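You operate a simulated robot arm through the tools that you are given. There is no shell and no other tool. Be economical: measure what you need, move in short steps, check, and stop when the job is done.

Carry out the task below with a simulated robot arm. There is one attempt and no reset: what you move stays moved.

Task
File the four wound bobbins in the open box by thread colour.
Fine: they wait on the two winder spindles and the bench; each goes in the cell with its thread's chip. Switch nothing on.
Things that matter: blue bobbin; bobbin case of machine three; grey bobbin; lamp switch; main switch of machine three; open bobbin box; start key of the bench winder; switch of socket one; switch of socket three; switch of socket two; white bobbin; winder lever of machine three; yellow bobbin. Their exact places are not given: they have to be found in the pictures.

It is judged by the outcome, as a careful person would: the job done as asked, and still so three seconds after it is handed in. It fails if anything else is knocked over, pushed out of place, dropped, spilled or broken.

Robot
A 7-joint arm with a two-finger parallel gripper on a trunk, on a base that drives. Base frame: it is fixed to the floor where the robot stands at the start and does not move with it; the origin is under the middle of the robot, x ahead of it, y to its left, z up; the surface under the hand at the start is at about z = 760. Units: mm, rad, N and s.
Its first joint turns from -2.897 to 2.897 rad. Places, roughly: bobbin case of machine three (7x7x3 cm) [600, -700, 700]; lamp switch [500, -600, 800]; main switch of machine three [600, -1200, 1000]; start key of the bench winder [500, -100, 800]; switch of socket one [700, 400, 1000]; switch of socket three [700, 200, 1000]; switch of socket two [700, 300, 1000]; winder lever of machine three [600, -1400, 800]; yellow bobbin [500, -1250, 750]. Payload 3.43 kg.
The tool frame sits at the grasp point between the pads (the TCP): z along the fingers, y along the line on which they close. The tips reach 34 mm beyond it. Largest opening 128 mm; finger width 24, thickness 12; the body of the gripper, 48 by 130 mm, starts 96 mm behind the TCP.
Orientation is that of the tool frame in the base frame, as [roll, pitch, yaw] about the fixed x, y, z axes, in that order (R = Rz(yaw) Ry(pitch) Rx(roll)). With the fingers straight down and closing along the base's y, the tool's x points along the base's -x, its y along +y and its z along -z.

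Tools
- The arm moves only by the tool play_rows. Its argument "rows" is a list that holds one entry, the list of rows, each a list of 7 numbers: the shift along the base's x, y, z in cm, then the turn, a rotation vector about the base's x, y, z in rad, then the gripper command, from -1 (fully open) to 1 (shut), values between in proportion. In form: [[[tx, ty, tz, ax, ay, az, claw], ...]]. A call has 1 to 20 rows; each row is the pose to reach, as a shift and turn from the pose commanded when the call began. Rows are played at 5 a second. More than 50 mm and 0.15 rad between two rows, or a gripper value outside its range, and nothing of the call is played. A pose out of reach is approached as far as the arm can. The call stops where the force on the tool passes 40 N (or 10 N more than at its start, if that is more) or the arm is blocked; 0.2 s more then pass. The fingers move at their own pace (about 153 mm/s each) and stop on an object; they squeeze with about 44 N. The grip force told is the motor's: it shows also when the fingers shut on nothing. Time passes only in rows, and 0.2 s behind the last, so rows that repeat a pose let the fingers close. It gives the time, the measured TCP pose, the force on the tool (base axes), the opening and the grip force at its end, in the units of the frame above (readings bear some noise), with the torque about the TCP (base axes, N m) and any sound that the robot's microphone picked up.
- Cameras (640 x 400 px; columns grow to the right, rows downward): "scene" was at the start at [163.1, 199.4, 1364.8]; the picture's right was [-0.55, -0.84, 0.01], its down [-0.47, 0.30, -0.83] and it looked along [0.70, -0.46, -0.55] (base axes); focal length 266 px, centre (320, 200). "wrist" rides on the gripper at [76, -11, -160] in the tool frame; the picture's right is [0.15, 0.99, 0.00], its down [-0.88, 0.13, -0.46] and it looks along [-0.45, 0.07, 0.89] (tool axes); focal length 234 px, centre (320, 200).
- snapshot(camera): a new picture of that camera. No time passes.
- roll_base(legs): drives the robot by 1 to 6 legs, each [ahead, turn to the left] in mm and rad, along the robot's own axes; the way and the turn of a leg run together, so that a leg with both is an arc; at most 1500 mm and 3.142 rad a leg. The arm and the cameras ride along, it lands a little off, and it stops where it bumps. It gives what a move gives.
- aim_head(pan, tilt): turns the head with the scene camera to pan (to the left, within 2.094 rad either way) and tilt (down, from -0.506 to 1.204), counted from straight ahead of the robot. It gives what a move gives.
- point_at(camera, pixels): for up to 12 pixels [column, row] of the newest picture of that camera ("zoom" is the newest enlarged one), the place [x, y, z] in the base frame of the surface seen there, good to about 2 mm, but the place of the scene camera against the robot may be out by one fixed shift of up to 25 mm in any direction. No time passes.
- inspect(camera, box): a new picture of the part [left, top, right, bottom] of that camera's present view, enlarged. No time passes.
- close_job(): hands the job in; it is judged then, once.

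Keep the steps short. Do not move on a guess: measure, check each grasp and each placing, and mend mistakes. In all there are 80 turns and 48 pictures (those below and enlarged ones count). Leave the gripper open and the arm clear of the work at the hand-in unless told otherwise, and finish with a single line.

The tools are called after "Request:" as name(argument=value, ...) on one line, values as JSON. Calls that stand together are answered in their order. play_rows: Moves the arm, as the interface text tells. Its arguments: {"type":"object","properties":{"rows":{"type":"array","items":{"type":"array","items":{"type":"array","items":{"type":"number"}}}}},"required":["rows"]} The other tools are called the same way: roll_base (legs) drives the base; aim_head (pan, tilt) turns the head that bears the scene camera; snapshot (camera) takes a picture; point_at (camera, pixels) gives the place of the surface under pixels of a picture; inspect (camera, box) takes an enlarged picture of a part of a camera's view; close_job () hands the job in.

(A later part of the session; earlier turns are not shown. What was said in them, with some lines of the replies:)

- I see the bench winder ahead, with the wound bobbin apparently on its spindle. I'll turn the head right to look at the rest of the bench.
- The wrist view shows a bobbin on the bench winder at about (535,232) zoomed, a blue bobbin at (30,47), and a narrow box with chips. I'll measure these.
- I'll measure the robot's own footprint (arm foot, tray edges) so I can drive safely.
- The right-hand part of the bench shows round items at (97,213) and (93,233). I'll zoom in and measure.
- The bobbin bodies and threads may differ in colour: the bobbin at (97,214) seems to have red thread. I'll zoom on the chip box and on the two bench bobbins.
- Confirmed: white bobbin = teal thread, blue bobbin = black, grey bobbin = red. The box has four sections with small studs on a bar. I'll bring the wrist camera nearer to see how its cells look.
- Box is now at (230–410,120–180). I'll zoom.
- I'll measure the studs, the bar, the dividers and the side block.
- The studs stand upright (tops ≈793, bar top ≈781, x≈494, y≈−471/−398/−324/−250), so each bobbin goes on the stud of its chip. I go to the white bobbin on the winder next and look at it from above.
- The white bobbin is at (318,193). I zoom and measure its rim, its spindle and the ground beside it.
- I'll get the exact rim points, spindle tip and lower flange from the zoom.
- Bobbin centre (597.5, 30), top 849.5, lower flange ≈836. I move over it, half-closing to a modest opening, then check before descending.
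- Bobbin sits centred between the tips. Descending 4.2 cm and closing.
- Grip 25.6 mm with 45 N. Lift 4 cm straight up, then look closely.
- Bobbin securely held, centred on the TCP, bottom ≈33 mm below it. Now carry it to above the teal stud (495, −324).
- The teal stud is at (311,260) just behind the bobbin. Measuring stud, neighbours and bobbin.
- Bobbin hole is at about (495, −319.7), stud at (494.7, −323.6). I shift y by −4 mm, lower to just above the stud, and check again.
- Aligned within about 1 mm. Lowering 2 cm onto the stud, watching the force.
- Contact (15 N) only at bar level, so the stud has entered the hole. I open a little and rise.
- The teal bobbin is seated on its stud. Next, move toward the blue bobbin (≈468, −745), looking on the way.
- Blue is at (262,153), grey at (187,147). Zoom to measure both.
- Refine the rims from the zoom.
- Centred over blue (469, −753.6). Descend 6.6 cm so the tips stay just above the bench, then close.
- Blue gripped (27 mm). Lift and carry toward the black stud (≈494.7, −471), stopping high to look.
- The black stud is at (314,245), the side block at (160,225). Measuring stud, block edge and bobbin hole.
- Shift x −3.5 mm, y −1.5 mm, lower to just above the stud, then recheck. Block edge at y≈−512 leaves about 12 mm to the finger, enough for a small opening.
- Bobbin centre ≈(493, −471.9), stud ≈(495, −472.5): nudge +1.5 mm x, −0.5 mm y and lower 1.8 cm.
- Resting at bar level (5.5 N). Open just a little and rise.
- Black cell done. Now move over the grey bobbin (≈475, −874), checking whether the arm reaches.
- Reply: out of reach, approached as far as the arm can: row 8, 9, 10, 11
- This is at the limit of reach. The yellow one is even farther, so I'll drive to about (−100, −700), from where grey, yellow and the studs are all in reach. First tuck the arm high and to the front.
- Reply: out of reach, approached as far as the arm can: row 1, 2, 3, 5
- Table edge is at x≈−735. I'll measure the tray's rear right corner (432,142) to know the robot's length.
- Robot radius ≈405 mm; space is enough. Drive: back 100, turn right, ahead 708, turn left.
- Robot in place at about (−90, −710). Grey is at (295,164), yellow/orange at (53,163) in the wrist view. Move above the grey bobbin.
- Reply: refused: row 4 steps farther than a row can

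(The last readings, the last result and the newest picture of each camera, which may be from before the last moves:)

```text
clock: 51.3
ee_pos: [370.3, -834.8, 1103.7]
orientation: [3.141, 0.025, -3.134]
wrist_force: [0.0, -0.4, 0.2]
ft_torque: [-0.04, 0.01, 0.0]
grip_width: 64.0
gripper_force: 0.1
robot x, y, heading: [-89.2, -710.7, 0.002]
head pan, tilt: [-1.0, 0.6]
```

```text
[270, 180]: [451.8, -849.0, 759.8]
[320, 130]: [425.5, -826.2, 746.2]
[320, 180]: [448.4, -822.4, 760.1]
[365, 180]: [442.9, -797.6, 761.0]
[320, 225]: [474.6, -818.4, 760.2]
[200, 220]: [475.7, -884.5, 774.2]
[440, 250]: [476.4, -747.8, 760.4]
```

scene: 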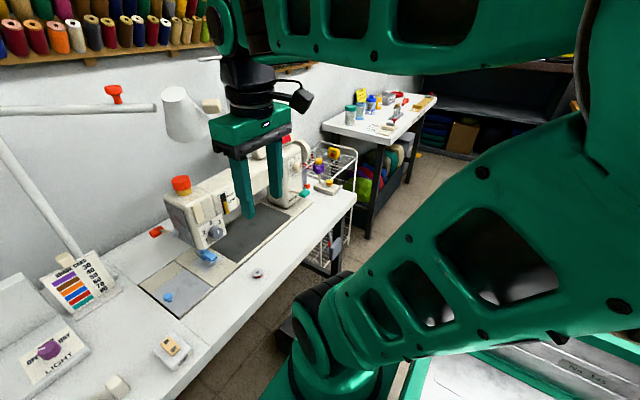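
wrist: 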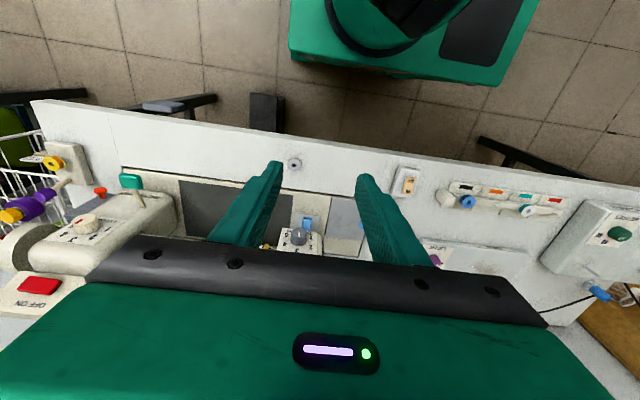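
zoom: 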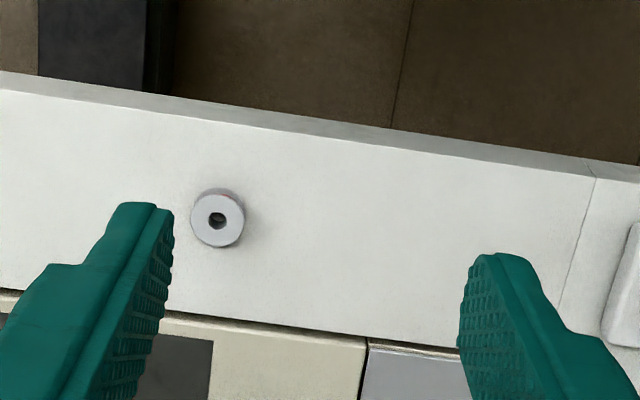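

A row was too long; nothing moved. Repeat with shorter steps.

Request:
play_rows(rows=[[[2.5, -1, -3, 0, 0, 0, 0.2], [5, -2, -6, 0, 0, 0, 0.2], [7.5, -3, -9, 0, 0, 0, 0.2], [10, -4, -12, 0, 0, 0, 0.2], [10.4, -4, -16, 0, 0, 0, 0.2], [10.4, -4, -20, 0, 0, 0, 0.2], [10.4, -4, -24, 0, 0, 0, 0.2], [10.4, -4, -24, 0, 0, 0, 0.2]]])

Request:
inspect(camera="wrist", box=[240, 110, 400, 210])

Request:
point_at(camera="zoom", pixels=[[270, 180], [320, 140], [320, 180], [365, 180], [320, 225], [200, 220], [440, 250]])

```text
clock: 53.1
ee_pos: [474.1, -874.7, 863.2]
orientation: [-3.141, 0.023, -3.133]
wrist_force: [0.4, 0.2, -0.5]
ft_torque: [0.0, -0.03, -0.01]
grip_width: 51.3
gripper_force: 0.0
robot x, y, heading: [-88.7, -713.4, 0.006]
head pan, tilt: [-1.0, 0.6]
```

```text
4.00 times, centred on (320, 160) of wrist
```

zoom: 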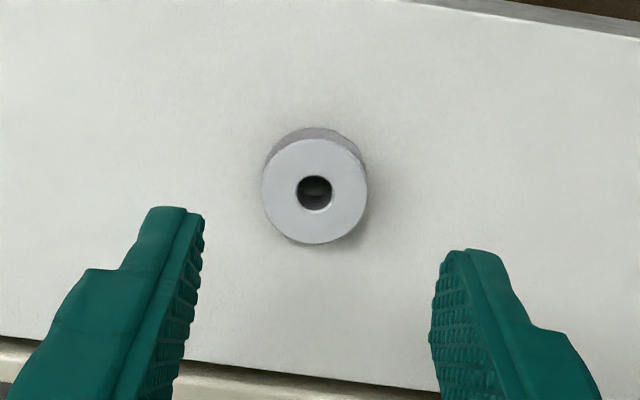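

```text
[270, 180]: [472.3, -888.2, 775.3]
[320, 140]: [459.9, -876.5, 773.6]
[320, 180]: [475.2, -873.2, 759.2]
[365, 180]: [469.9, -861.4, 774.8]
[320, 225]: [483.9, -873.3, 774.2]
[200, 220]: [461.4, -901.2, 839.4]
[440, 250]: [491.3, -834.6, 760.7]
```

Centred. Correct the slight tilt (0.02 rad), descend 6.7 cm and close.

Request:
play_rows(rows=[[[0, 0, -3, 0, 0.01, 0, 0.2], [0, 0, -5, 0, 0.02, 0, 0.2], [0, 0, -6.7, 0, 0.02, 0, 0.2], [0, 0, -6.7, 0, 0.02, 0, 0.2], [0, 0, -6.7, 0, 0.02, 0, 0.45], [0, 0, -6.7, 0, 0.02, 0, 0.6], [0, 0, -6.7, 0, 0.02, 0, 0.8], [0, 0, -6.7, 0, 0.02, 0, 0.8]]])

```text
clock: 54.9
ee_pos: [474.0, -874.9, 798.7]
orientation: [-3.141, 0.003, -3.134]
wrist_force: [0.3, -0.6, 0.2]
ft_torque: [0.01, -0.01, 0.01]
grip_width: 23.4
gripper_force: 44.0
robot x, y, heading: [-87.7, -709.9, 0.006]
head pan, tilt: [-1.0, 0.6]
```

Width 23.4 is a bit small; check the grip before lifting.

Request:
inspect(camera="wrist", box=[270, 140, 370, 205])

Request:
point_at(camera="zoom", pixels=[[318, 190], [318, 220], [285, 255], [352, 255], [245, 230], [400, 230], [318, 175]])

```text
6.15 times, centred on (320, 172) of wrist
```

zoom: 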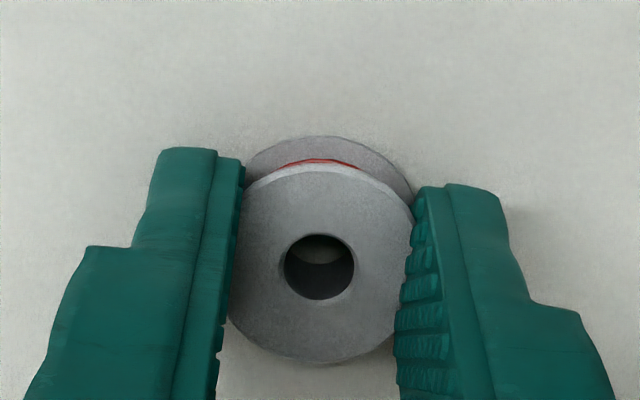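

```text
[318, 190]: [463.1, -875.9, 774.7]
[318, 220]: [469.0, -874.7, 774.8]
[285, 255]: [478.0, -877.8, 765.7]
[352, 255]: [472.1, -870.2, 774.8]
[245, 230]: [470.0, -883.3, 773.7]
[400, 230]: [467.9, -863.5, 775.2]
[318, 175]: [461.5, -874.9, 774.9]
```

Only the upper flange is held. I'll open, go 2.5 mm lower and regrip over both flanges.

Request:
play_rows(rows=[[[0, 0, 0, 0, 0, 0, 0.5], [0, 0, 0, 0, 0, 0, 0.4], [0, 0, -0.25, 0, 0, 0, 0.4], [0, 0, -0.25, 0, 0, 0, 0.4], [0, 0, -0.25, 0, 0, 0, 0.6], [0, 0, -0.25, 0, 0, 0, 0.8], [0, 0, -0.25, 0, 0, 0, 0.8]]])

```text
clock: 56.5
ee_pos: [474.2, -874.9, 793.3]
orientation: [3.142, 0.002, -3.135]
wrist_force: [0.4, 0.2, -0.6]
ft_torque: [-0.01, 0.04, -0.02]
grip_width: 25.8
gripper_force: 44.0
robot x, y, heading: [-89.6, -713.0, 0.001]
head pan, tilt: [-1.0, 0.6]
```

Good, 25.8 mm. Lift and carry to above the red stud (≈494.7, −250).

Request:
play_rows(rows=[[[0, 0, 2, 0, 0, 0, 0.8], [0, 0, 6, 0, 0, 0, 0.8], [0, 2, 10, 0, 0, 0, 0.8], [0, 6, 12, 0, 0, 0, 0.8], [0, 10.5, 12, 0, 0, 0, 0.8], [0, 15, 12, 0, 0, 0, 0.8], [0, 19.5, 12, 0, 0, 0, 0.8], [0, 24, 12, 0, 0, 0, 0.8], [0, 28.5, 12, 0, 0, 0, 0.8], [0, 33, 12, 0, 0, 0, 0.8], [0, 37.5, 12, 0, 0, 0, 0.8], [0, 42, 12, 0, 0, 0, 0.8], [0.5, 46.5, 12, 0, 0, 0, 0.8], [1, 51, 12, 0, 0, 0, 0.8], [1.5, 55.5, 12, 0, 0, 0, 0.8], [2, 60, 10, 0, 0, 0, 0.8], [2.1, 62.4, 7.7, 0, 0, 0, 0.8], [2.1, 62.4, 7.7, 0, 0, 0, 0.8]]])

Request:
inspect(camera="wrist", box=[220, 80, 420, 205])

Request:
point_at(camera="zoom", pixels=[[320, 285], [320, 295], [299, 340], [342, 340], [311, 255], [311, 260], [311, 265]])

```text
clock: 60.3
ee_pos: [495.2, -247.4, 874.1]
orientation: [3.14, 0.006, -3.133]
wrist_force: [0.1, 0.4, -0.9]
ft_torque: [-0.01, 0.0, -0.03]
grip_width: 25.3
gripper_force: 44.1
robot x, y, heading: [-92.4, -711.4, 0.002]
head pan, tilt: [-1.0, 0.6]
```

```text
3.20 times, centred on (320, 142) of wrist
```

zoom: 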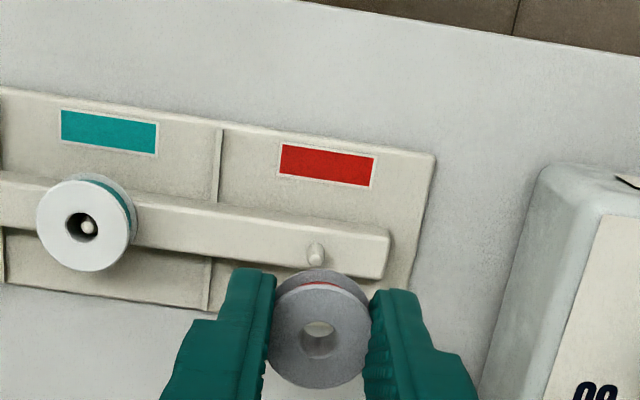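

```text
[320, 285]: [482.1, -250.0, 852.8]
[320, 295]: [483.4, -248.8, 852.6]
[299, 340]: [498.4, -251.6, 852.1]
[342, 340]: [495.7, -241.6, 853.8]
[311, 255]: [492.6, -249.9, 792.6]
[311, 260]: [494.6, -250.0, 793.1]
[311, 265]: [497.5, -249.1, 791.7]
```

Bobbin ≈(496, −246.8), stud ≈(495, −248.7). Shift −1, −2 mm and lower 3.6 cm, then recheck.

Request:
play_rows(rows=[[[-0.1, -0.1, -1, 0, 0, 0, 0.8], [-0.1, -0.2, -2, 0, 0, 0, 0.8], [-0.1, -0.2, -3.2, 0, 0, 0, 0.8], [-0.1, -0.2, -3.8, 0, 0, 0, 0.8], [-0.1, -0.2, -3.8, 0, 0, 0, 0.8]]])

Request:
inspect(camera="wrist", box=[240, 120, 400, 220])

Request:
point_at(camera="zoom", pixels=[[320, 200], [320, 210], [295, 265], [342, 265], [320, 240], [320, 275], [320, 160]])

```text
clock: 61.5
ee_pos: [494.7, -252.8, 833.2]
orientation: [-3.141, 0.006, -3.134]
wrist_force: [0.2, 0.1, -0.5]
ft_torque: [-0.01, -0.02, 0.0]
grip_width: 25.6
gripper_force: 44.2
robot x, y, heading: [-90.1, -711.5, 0.002]
head pan, tilt: [-1.0, 0.6]
```

```text
4.00 times, centred on (320, 170) of wrist
```

zoom: 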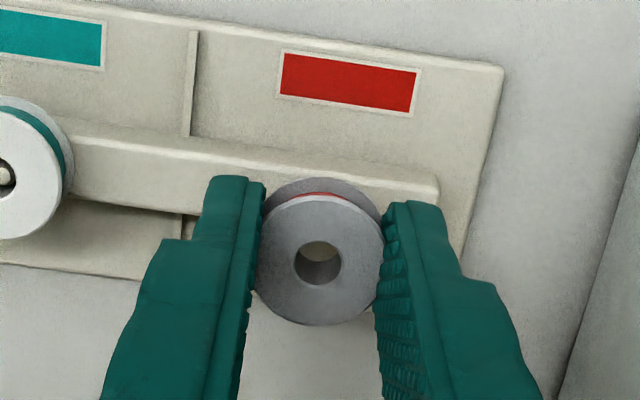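

```text
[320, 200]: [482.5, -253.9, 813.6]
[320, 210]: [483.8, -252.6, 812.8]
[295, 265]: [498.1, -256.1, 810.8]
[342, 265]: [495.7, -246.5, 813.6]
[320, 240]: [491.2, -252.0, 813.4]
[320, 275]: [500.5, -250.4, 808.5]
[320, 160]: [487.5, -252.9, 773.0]
```

Bobbin ≈(496.3, −251.3) versus stud (495, −249.6): shift −1, +1.7 mm and lower 1.7 cm.

Request:
play_rows(rows=[[[-0.1, 0.17, 0, 0, 0, 0, 0.8], [-0.1, 0.17, -0.5, 0, 0, 0, 0.8], [-0.1, 0.17, -1.0, 0, 0, 0, 0.8], [-0.1, 0.17, -1.4, 0, 0, 0, 0.8], [-0.1, 0.17, -1.75, 0, 0, 0, 0.8], [-0.1, 0.17, -1.75, 0, 0, 0, 0.8]]])

```text
clock: 62.9
ee_pos: [495.0, -250.4, 816.1]
orientation: [3.141, 0.005, -3.135]
wrist_force: [-0.1, 0.3, 0.1]
ft_torque: [0.0, 0.0, -0.01]
grip_width: 25.5
gripper_force: 43.9
robot x, y, heading: [-89.7, -712.9, 0.003]
head pan, tilt: [-1.0, 0.6]
```

No contact yet, so the stud is inside the hole. Lower up to 2 mm more, then open and rise.

Request:
play_rows(rows=[[[0, 0, -0.1, 0, 0, 0, 0.8], [0, 0, -0.2, 0, 0, 0, 0.8], [0, 0, -0.2, 0, 0, 0, 0.5], [0, 0, -0.2, 0, 0, 0, 0.4], [0, 0, -0.2, 0, 0, 0, 0.4], [0, 0, 1.5, 0, 0, 0, 0.4], [0, 0, 3.5, 0, 0, 0, 0.4], [-2, 0, 7, 0, 0, 0, 0.2], [-3, 0, 11, 0, 0, 0, 0.2]]])

Request:
inspect(camera="wrist", box=[200, 100, 440, 250])

```text
clock: 64.9
ee_pos: [461.4, -249.4, 923.8]
orientation: [3.141, 0.002, -3.133]
wrist_force: [0.3, 0.0, 0.0]
ft_torque: [-0.03, 0.05, 0.01]
grip_width: 51.2
gripper_force: 0.0
robot x, y, heading: [-90.3, -714.4, 0.002]
head pan, tilt: [-1.0, 0.6]
```

```text
2.67 times, centred on (320, 175) of wrist
```

zoom: 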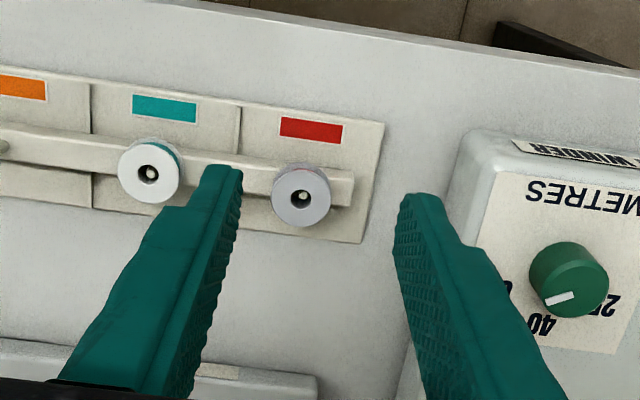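

Red cell done. Now travel high along the bench front toward the yellow bobbin on the machine's winder.

Request:
play_rows(rows=[[[0, -2, 4, 0, 0, 0, 0.2], [0, -6, 7, 0, 0, 0, 0.2], [0, -10.5, 9, 0, 0, 0, 0.2], [-0.5, -15, 10, 0, 0, 0, 0.2], [-1, -19.5, 11, 0, 0, 0, 0.2], [-1.5, -24, 12, 0, 0, 0, 0.2], [-2, -28.5, 13, 0, 0, 0, 0.2], [-2, -33, 13, 0, 0, 0, 0.2], [-2, -37.5, 13, 0, 0, 0, 0.2], [-2, -42, 13, 0, 0, 0, 0.2], [-2, -46.5, 13, 0, 0, 0, 0.2], [-2, -51, 13, 0, 0, 0, 0.2], [-2, -55.5, 13, 0, 0, 0, 0.2], [-2, -60, 13, 0, 0, 0, 0.2], [-2, -64.5, 13, 0, 0, 0, 0.2], [-2, -69, 13, 0, 0, 0, 0.2], [-2, -73.5, 13, 0, 0, 0, 0.2], [-2, -78, 13, 0, 0, 0, 0.2], [-2, -82.5, 13, 0, 0, 0, 0.2], [-2, -87, 13, 0, 0, 0, 0.2]]])

Request:
snapshot(camera="wrist")

```text
clock: 69.1
ee_pos: [440.8, -1121.3, 1057.4]
orientation: [-3.141, 0.004, -3.133]
wrist_force: [-0.5, 0.0, 0.5]
ft_torque: [-0.06, -0.04, -0.01]
grip_width: 51.2
gripper_force: 0.0
robot x, y, heading: [-91.3, -714.8, 0.004]
head pan, tilt: [-1.0, 0.6]
```

```text
10 pictures are left
```

wrist: 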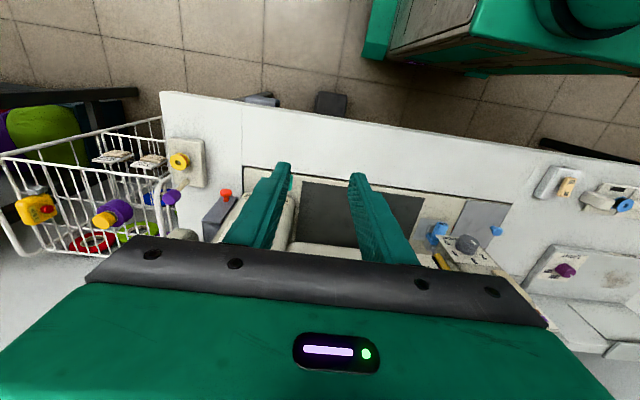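

Yellow bobbin is at (180,161) on a white block, with a purple lever near (175,195). Measure and zoom.

Request:
inspect(camera="wrist", box=[130, 125, 240, 215])

Request:
point_at(camera="zoom", pixels=[[288, 160], [250, 150], [325, 165], [290, 130], [290, 192], [320, 100], [350, 220], [260, 295], [245, 305], [300, 260], [420, 290], [200, 330]])

```text
4.44 times, centred on (185, 170) of wrist
```

zoom: 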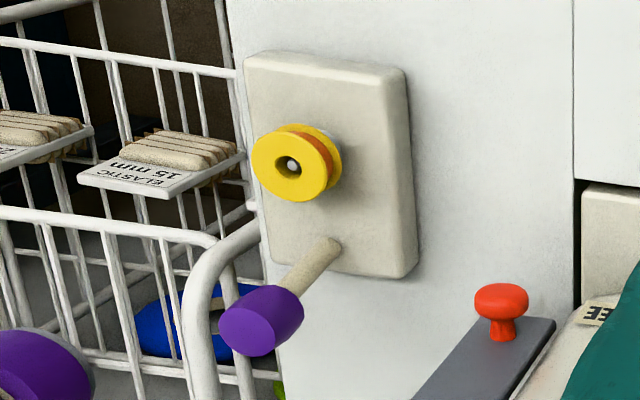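

```text
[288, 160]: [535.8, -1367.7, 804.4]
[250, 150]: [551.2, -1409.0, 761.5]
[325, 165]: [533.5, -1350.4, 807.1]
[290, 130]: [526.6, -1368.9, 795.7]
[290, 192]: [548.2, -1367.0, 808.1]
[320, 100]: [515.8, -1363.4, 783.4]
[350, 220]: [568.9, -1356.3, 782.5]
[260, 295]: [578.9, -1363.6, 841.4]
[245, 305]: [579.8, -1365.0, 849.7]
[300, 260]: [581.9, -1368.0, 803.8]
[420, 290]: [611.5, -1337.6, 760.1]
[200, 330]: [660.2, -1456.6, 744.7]
```

Yellow at ≈(536, −1366), top 808; purple lever upright at (580, −1365). Fingers closing along y leave about 19 mm to the lever. Move above, approaching from the front.

Request:
play_rows(rows=[[[0, -4.5, 0, 0, 0, 0, 0.3], [0, -9, 0, 0, 0, 0, 0.3], [0, -13.5, 0, 0, 0, 0, 0.3], [0, -18, 0, 0, 0, 0, 0.3], [0, -22, 0, 0, 0, 0, 0.3], [1, -24.5, -3, 0, 0, 0, 0.3], [3, -24.5, -7, 0, 0, 0, 0.3], [5, -24.5, -10, 0, 0, 0, 0.3], [6, -24.5, -12, 0, 0, 0, 0.3], [6, -24.5, -12, 0, 0, 0, 0.3]]])

Request:
snapshot(camera="wrist")

Request:
point_at(camera="wrist", pixels=[[318, 160], [325, 195], [250, 160], [300, 160], [340, 160], [280, 140], [200, 150], [220, 140]])

```text
clock: 71.3
ee_pos: [501.7, -1366.5, 938.6]
orientation: [-3.141, 0.005, -3.134]
wrist_force: [-0.8, -0.7, -0.5]
ft_torque: [0.02, -0.03, -0.03]
grip_width: 44.8
gripper_force: 0.1
robot x, y, heading: [-94.4, -709.1, 0.003]
head pan, tilt: [-1.0, 0.6]
```

```text
8 pictures are left
```

wrist: 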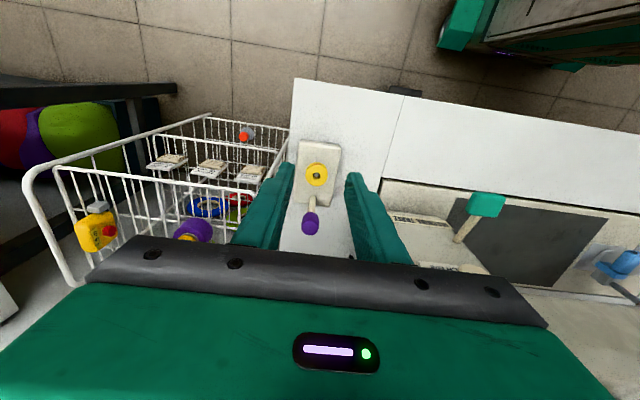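

```text
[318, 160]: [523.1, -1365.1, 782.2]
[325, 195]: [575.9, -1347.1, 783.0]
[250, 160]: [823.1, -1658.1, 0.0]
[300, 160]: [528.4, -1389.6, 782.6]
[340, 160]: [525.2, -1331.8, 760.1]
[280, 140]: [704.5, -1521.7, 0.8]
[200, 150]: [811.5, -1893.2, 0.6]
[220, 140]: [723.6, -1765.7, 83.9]
```

Zoom on the bobbin for a precise centre and the basket rail height.

Request:
inspect(camera="wrist", box=[256, 125, 376, 235])

Request:
point_at(camera="zoom", pixels=[[275, 180], [343, 180], [310, 140], [310, 215], [311, 180], [290, 375], [310, 345], [275, 345], [325, 345], [230, 170], [175, 100], [165, 20]])

```text
3.64 times, centred on (316, 180) of wrist
```

zoom: 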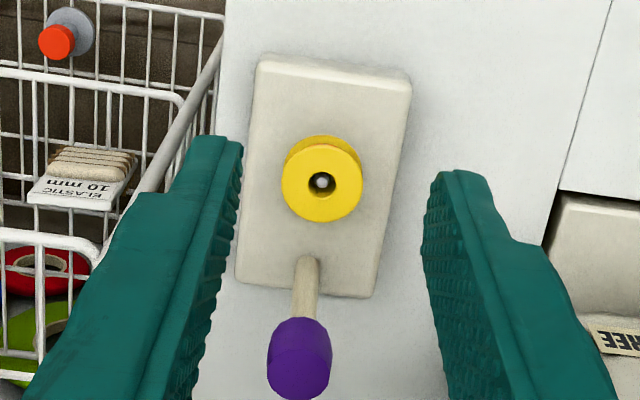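

```text
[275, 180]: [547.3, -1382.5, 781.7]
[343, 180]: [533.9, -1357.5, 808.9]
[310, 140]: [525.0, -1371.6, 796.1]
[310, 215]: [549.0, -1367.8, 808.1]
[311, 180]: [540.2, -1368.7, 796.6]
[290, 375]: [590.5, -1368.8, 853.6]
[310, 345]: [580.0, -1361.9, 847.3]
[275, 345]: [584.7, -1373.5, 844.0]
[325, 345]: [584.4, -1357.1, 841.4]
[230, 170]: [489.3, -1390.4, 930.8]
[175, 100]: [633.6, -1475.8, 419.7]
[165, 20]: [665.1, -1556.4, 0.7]
```

Basket is well below. Bobbin centre ≈(537, −1365.5), bottom ≈794. Move over and descend to TCP z≈829, fingers still open.

Request:
play_rows(rows=[[[2, 0.1, -1.5, 0, 0, 0, 0.3], [3.5, 0.1, -3, 0, 0, 0, 0.3], [3.5, 0.1, -6, 0, 0, 0, 0.3], [3.5, 0.1, -8.5, 0, 0, 0, 0.3], [3.5, 0.1, -10, 0, 0, 0, 0.3], [3.5, 0.1, -11, 0, 0, 0, 0.3], [3.5, 0.1, -11, 0, 0, 0, 0.3]]])

Request:
inspect(camera="wrist", box=[240, 120, 400, 230])

```text
clock: 72.9
ee_pos: [540.0, -1364.7, 828.8]
orientation: [-3.141, 0.004, -3.136]
wrist_force: [-0.8, 1.6, 0.4]
ft_torque: [0.0, 0.0, 0.01]
grip_width: 44.5
gripper_force: 0.0
robot x, y, heading: [-90.7, -712.8, 0.004]
head pan, tilt: [-1.0, 0.6]
```

```text
3.64 times, centred on (320, 175) of wrist
```

zoom: 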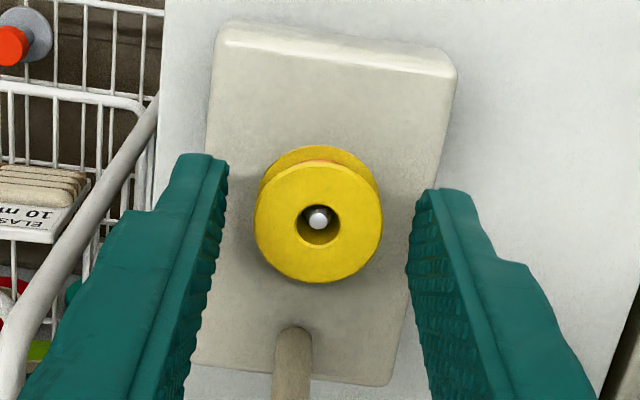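

Centred between fingers, clear of the lever. Close, then lift gently.

Request:
play_rows(rows=[[[0, 0, 0, 0, 0, 0, 0.45], [0, 0, 0, 0, 0, 0, 0.6], [0, 0, 0, 0, 0, 0, 0.8], [0, 0, 0, 0, 0, 0, 0.8], [0, 0, 0.7, 0, 0, 0, 0.8], [0, 0, 1.4, 0, 0, 0, 0.8], [0, 0, 2.2, 0, 0, 0, 0.8], [0, 0, 4, 0, 0, 0, 0.8], [0, 0, 7, 0, 0, 0, 0.8], [-2, 0, 10, 0, 0, 0, 0.8], [-5, 0, 13, 0, 0, 0, 0.8], [-8, 0, 16, 0, 0, 0, 0.8], [-9, 0, 20, 0, 0, 0, 0.8]]])

```text
clock: 75.7
ee_pos: [447.3, -1364.9, 1025.8]
orientation: [3.14, 0.003, -3.134]
wrist_force: [1.3, -0.1, -0.4]
ft_torque: [0.0, 0.03, 0.0]
grip_width: 25.3
gripper_force: 44.4
robot x, y, heading: [-90.9, -712.5, 0.002]
head pan, tilt: [-1.0, 0.6]
```

Yellow held (25.3 mm). Carry back along the bench front at height.

Request:
play_rows(rows=[[[0, 3, 2, 0, 0, 0, 0.8], [0, 7.5, 2, 0, 0, 0, 0.8], [0, 12, 2, 0, 0, 0, 0.8], [0, 16.5, 2, 0, 0, 0, 0.8], [0, 21, 2, 0, 0, 0, 0.8], [0, 25.5, 2, 0, 0, 0, 0.8], [0, 30, 2, 0, 0, 0, 0.8], [0, 34.5, 2, 0, 0, 0, 0.8], [0, 39, 2, 0, 0, 0, 0.8], [0, 43.5, 2, 0, 0, 0, 0.8], [0, 48, 2, 0, 0, 0, 0.8], [0, 52.5, 2, 0, 0, 0, 0.8], [0, 57, 2, 0, 0, 0, 0.8], [0, 61.5, 2, 0, 0, 0, 0.8], [0, 66, 1, 0, 0, 0, 0.8], [0, 70.5, -1, 0, 0, 0, 0.8], [0, 75, -3, 0, 0, 0, 0.8], [0, 79.5, -5, 0, 0, 0, 0.8], [1, 84, -6, 0, 0, 0, 0.8], [2, 88, -7, 0, 0, 0, 0.8]]])

```text
clock: 79.9
ee_pos: [469.5, -487.6, 954.6]
orientation: [3.141, 0.005, -3.135]
wrist_force: [0.1, -0.8, 0.9]
ft_torque: [0.0, -0.04, -0.01]
grip_width: 25.4
gripper_force: 43.5
robot x, y, heading: [-88.1, -712.9, 0.0]
head pan, tilt: [-1.0, 0.6]
```

Now above the orange stud (≈495, −398.5).

Request:
play_rows(rows=[[[1, 3.5, 0, 0, 0, 0, 0.8], [2, 7, -1, 0, 0, 0, 0.8], [2.5, 9, -4, 0, 0, 0, 0.8], [2.5, 9, -8.4, 0, 0, 0, 0.8], [2.5, 9, -8.4, 0, 0, 0, 0.8], [2.5, 9, -8.4, 0, 0, 0, 0.8]]])

Request:
inspect(camera="wrist", box=[220, 80, 420, 205])

Request:
point_at(camera="zoom", pixels=[[320, 285], [320, 295], [299, 340], [342, 340], [316, 250], [316, 256], [316, 260], [311, 256]])

```text
clock: 81.3
ee_pos: [494.1, -396.0, 869.7]
orientation: [3.141, 0.006, -3.136]
wrist_force: [-0.2, 0.3, -0.2]
ft_torque: [0.03, 0.02, 0.03]
grip_width: 25.4
gripper_force: 44.4
robot x, y, heading: [-90.2, -712.6, 0.004]
head pan, tilt: [-1.0, 0.6]
```

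```text
3.20 times, centred on (320, 142) of wrist
```

zoom: 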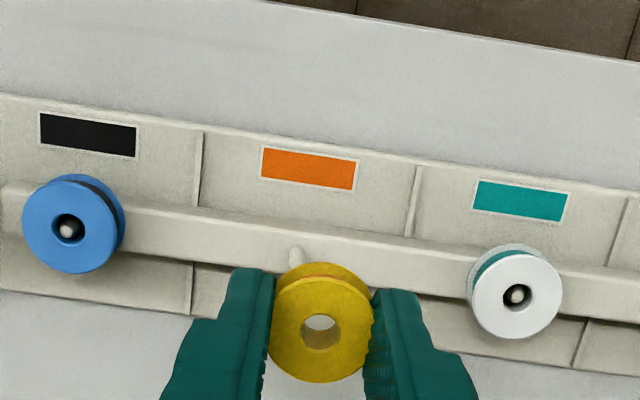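

```text
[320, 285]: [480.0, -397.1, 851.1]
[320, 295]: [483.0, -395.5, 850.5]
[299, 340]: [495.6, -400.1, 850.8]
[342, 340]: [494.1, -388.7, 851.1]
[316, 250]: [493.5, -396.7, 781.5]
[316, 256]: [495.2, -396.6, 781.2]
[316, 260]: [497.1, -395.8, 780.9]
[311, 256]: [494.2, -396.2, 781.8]
```

The stud shows at (296,256). Measure it.

Request:
point_at(camera="zoom", pixels=[[296, 250], [296, 256], [296, 262], [299, 333], [341, 333], [68, 231], [514, 296], [320, 313]])

```text
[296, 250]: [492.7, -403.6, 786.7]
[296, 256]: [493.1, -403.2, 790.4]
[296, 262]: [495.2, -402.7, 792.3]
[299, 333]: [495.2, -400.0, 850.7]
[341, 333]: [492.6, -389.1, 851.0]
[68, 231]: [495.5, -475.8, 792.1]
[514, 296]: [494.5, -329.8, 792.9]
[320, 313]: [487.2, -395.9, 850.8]
```

In this same picture the stud is (494.8, −402.8) and the hole (494, −394.6). Shift y −8 mm, lower 2 cm, and recheck.

Request:
play_rows(rows=[[[0.05, -0.4, 0, 0, 0, 0, 0.8], [0.05, -0.8, -1, 0, 0, 0, 0.8], [0.05, -0.8, -2, 0, 0, 0, 0.8], [0.05, -0.8, -2.5, 0, 0, 0, 0.8], [0.05, -0.8, -2.5, 0, 0, 0, 0.8], [0.05, -0.8, -2.5, 0, 0, 0, 0.8]]])

Request:
inspect(camera="wrist", box=[220, 90, 420, 215])

Request:
point_at(camera="zoom", pixels=[[299, 310], [341, 310], [320, 285], [320, 265], [314, 235], [314, 242], [320, 238], [310, 238]])

```text
clock: 82.7
ee_pos: [494.0, -402.5, 846.3]
orientation: [-3.14, 0.005, -3.135]
wrist_force: [0.5, 0.2, -0.6]
ft_torque: [0.01, 0.02, 0.01]
grip_width: 25.6
gripper_force: 44.0
robot x, y, heading: [-88.3, -711.1, 0.003]
head pan, tilt: [-1.0, 0.6]
```

```text
3.20 times, centred on (320, 152) of wrist
```

zoom: 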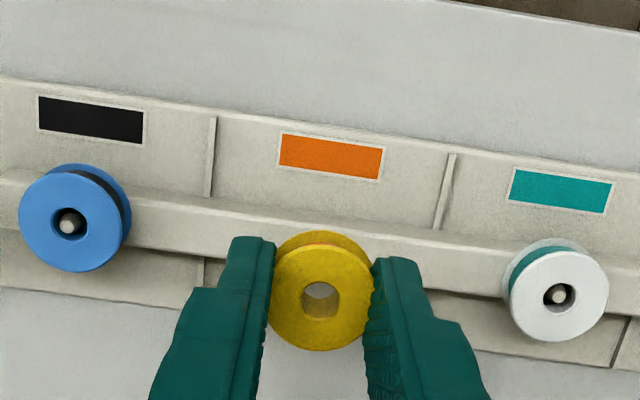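

```text
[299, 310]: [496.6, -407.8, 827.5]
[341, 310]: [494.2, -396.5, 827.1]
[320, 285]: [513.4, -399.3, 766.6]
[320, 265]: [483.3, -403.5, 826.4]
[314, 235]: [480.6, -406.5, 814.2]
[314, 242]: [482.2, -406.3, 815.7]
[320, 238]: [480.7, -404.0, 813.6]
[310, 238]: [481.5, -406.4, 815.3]
```

Measure neighbours' stud tips in this same picture for reference.

Request:
point_at(camera="zoom", pixels=[[67, 226], [557, 295], [69, 228], [559, 297], [300, 300], [341, 300], [320, 320], [320, 255]])

```text
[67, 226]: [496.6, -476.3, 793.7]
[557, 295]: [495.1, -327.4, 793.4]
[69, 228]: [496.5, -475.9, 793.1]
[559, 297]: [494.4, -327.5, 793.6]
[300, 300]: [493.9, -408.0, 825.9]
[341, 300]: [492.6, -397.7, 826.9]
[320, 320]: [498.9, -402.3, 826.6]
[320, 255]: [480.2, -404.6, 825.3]
```

Stud (midpoint) ≈(495.6, −401.8), hole ≈(493.4, −402.6). Shift +2, +0.8 mm and lower onto the stud.

Request:
play_rows(rows=[[[0.2, 0.08, -0.5, 0, 0, 0, 0.8], [0.2, 0.08, -1.2, 0, 0, 0, 0.8], [0.2, 0.08, -1.7, 0, 0, 0, 0.8], [0.2, 0.08, -2.2, 0, 0, 0, 0.8], [0.2, 0.08, -2.6, 0, 0, 0, 0.8], [0.2, 0.08, -3.0, 0, 0, 0, 0.8], [0.2, 0.08, -3.0, 0, 0, 0, 0.8]]])

```text
clock: 84.3
ee_pos: [495.0, -402.0, 816.4]
orientation: [-3.141, 0.007, -3.133]
wrist_force: [0.8, -0.2, 0.0]
ft_torque: [-0.02, 0.02, 0.0]
grip_width: 25.3
gripper_force: 44.2
robot x, y, heading: [-95.1, -713.3, 0.0]
head pan, tilt: [-1.0, 0.6]
```

No contact at TCP z 816, so the stud is in the hole. Lower 1.5 mm, open a little and rise.

Request:
play_rows(rows=[[[0, 0, -0.1, 0, 0, 0, 0.8], [0, 0, -0.15, 0, 0, 0, 0.8], [0, 0, -0.15, 0, 0, 0, 0.5], [0, 0, -0.15, 0, 0, 0, 0.42], [0, 0, -0.15, 0, 0, 0, 0.42], [0, 0, 1.5, 0, 0, 0, 0.42], [0, 0, 3.5, 0, 0, 0, 0.42], [-2, 0, 7, 0, 0, 0, 0.3], [-3, 0, 11, 0, 0, 0, 0], [-4, 0, 15, 0, 0, 0, -0.5], [-4, 0, 19, 0, 0, 0, -1], [-4, 0, 19, 0, 0, 0, -1]]])

Request:
inspect(camera="wrist", box=[200, 90, 440, 240])

```text
clock: 86.9
ee_pos: [455.8, -406.1, 1007.1]
orientation: [3.141, 0.006, -3.135]
wrist_force: [-0.2, -0.3, -0.4]
ft_torque: [0.0, -0.01, -0.01]
grip_width: 127.8
gripper_force: 0.0
robot x, y, heading: [-92.3, -713.6, 0.001]
head pan, tilt: [-1.0, 0.6]
```

```text
2.67 times, centred on (320, 165) of wrist
```

zoom: 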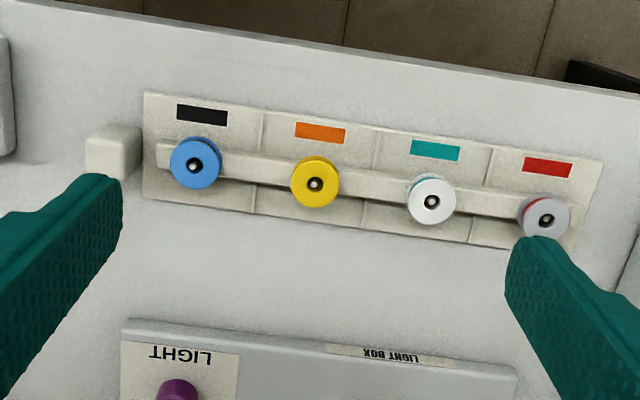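

All four bobbins are on the right studs, the gripper is open and the arm is well above the work. Handing in.

Request:
close_job()

```text
The job is handed in.
```

All four bobbins are in the box by thread colour: blue (black thread), yellow (orange), white (teal) and grey (red), each on the stud beside its chip, and nothing was switched on.
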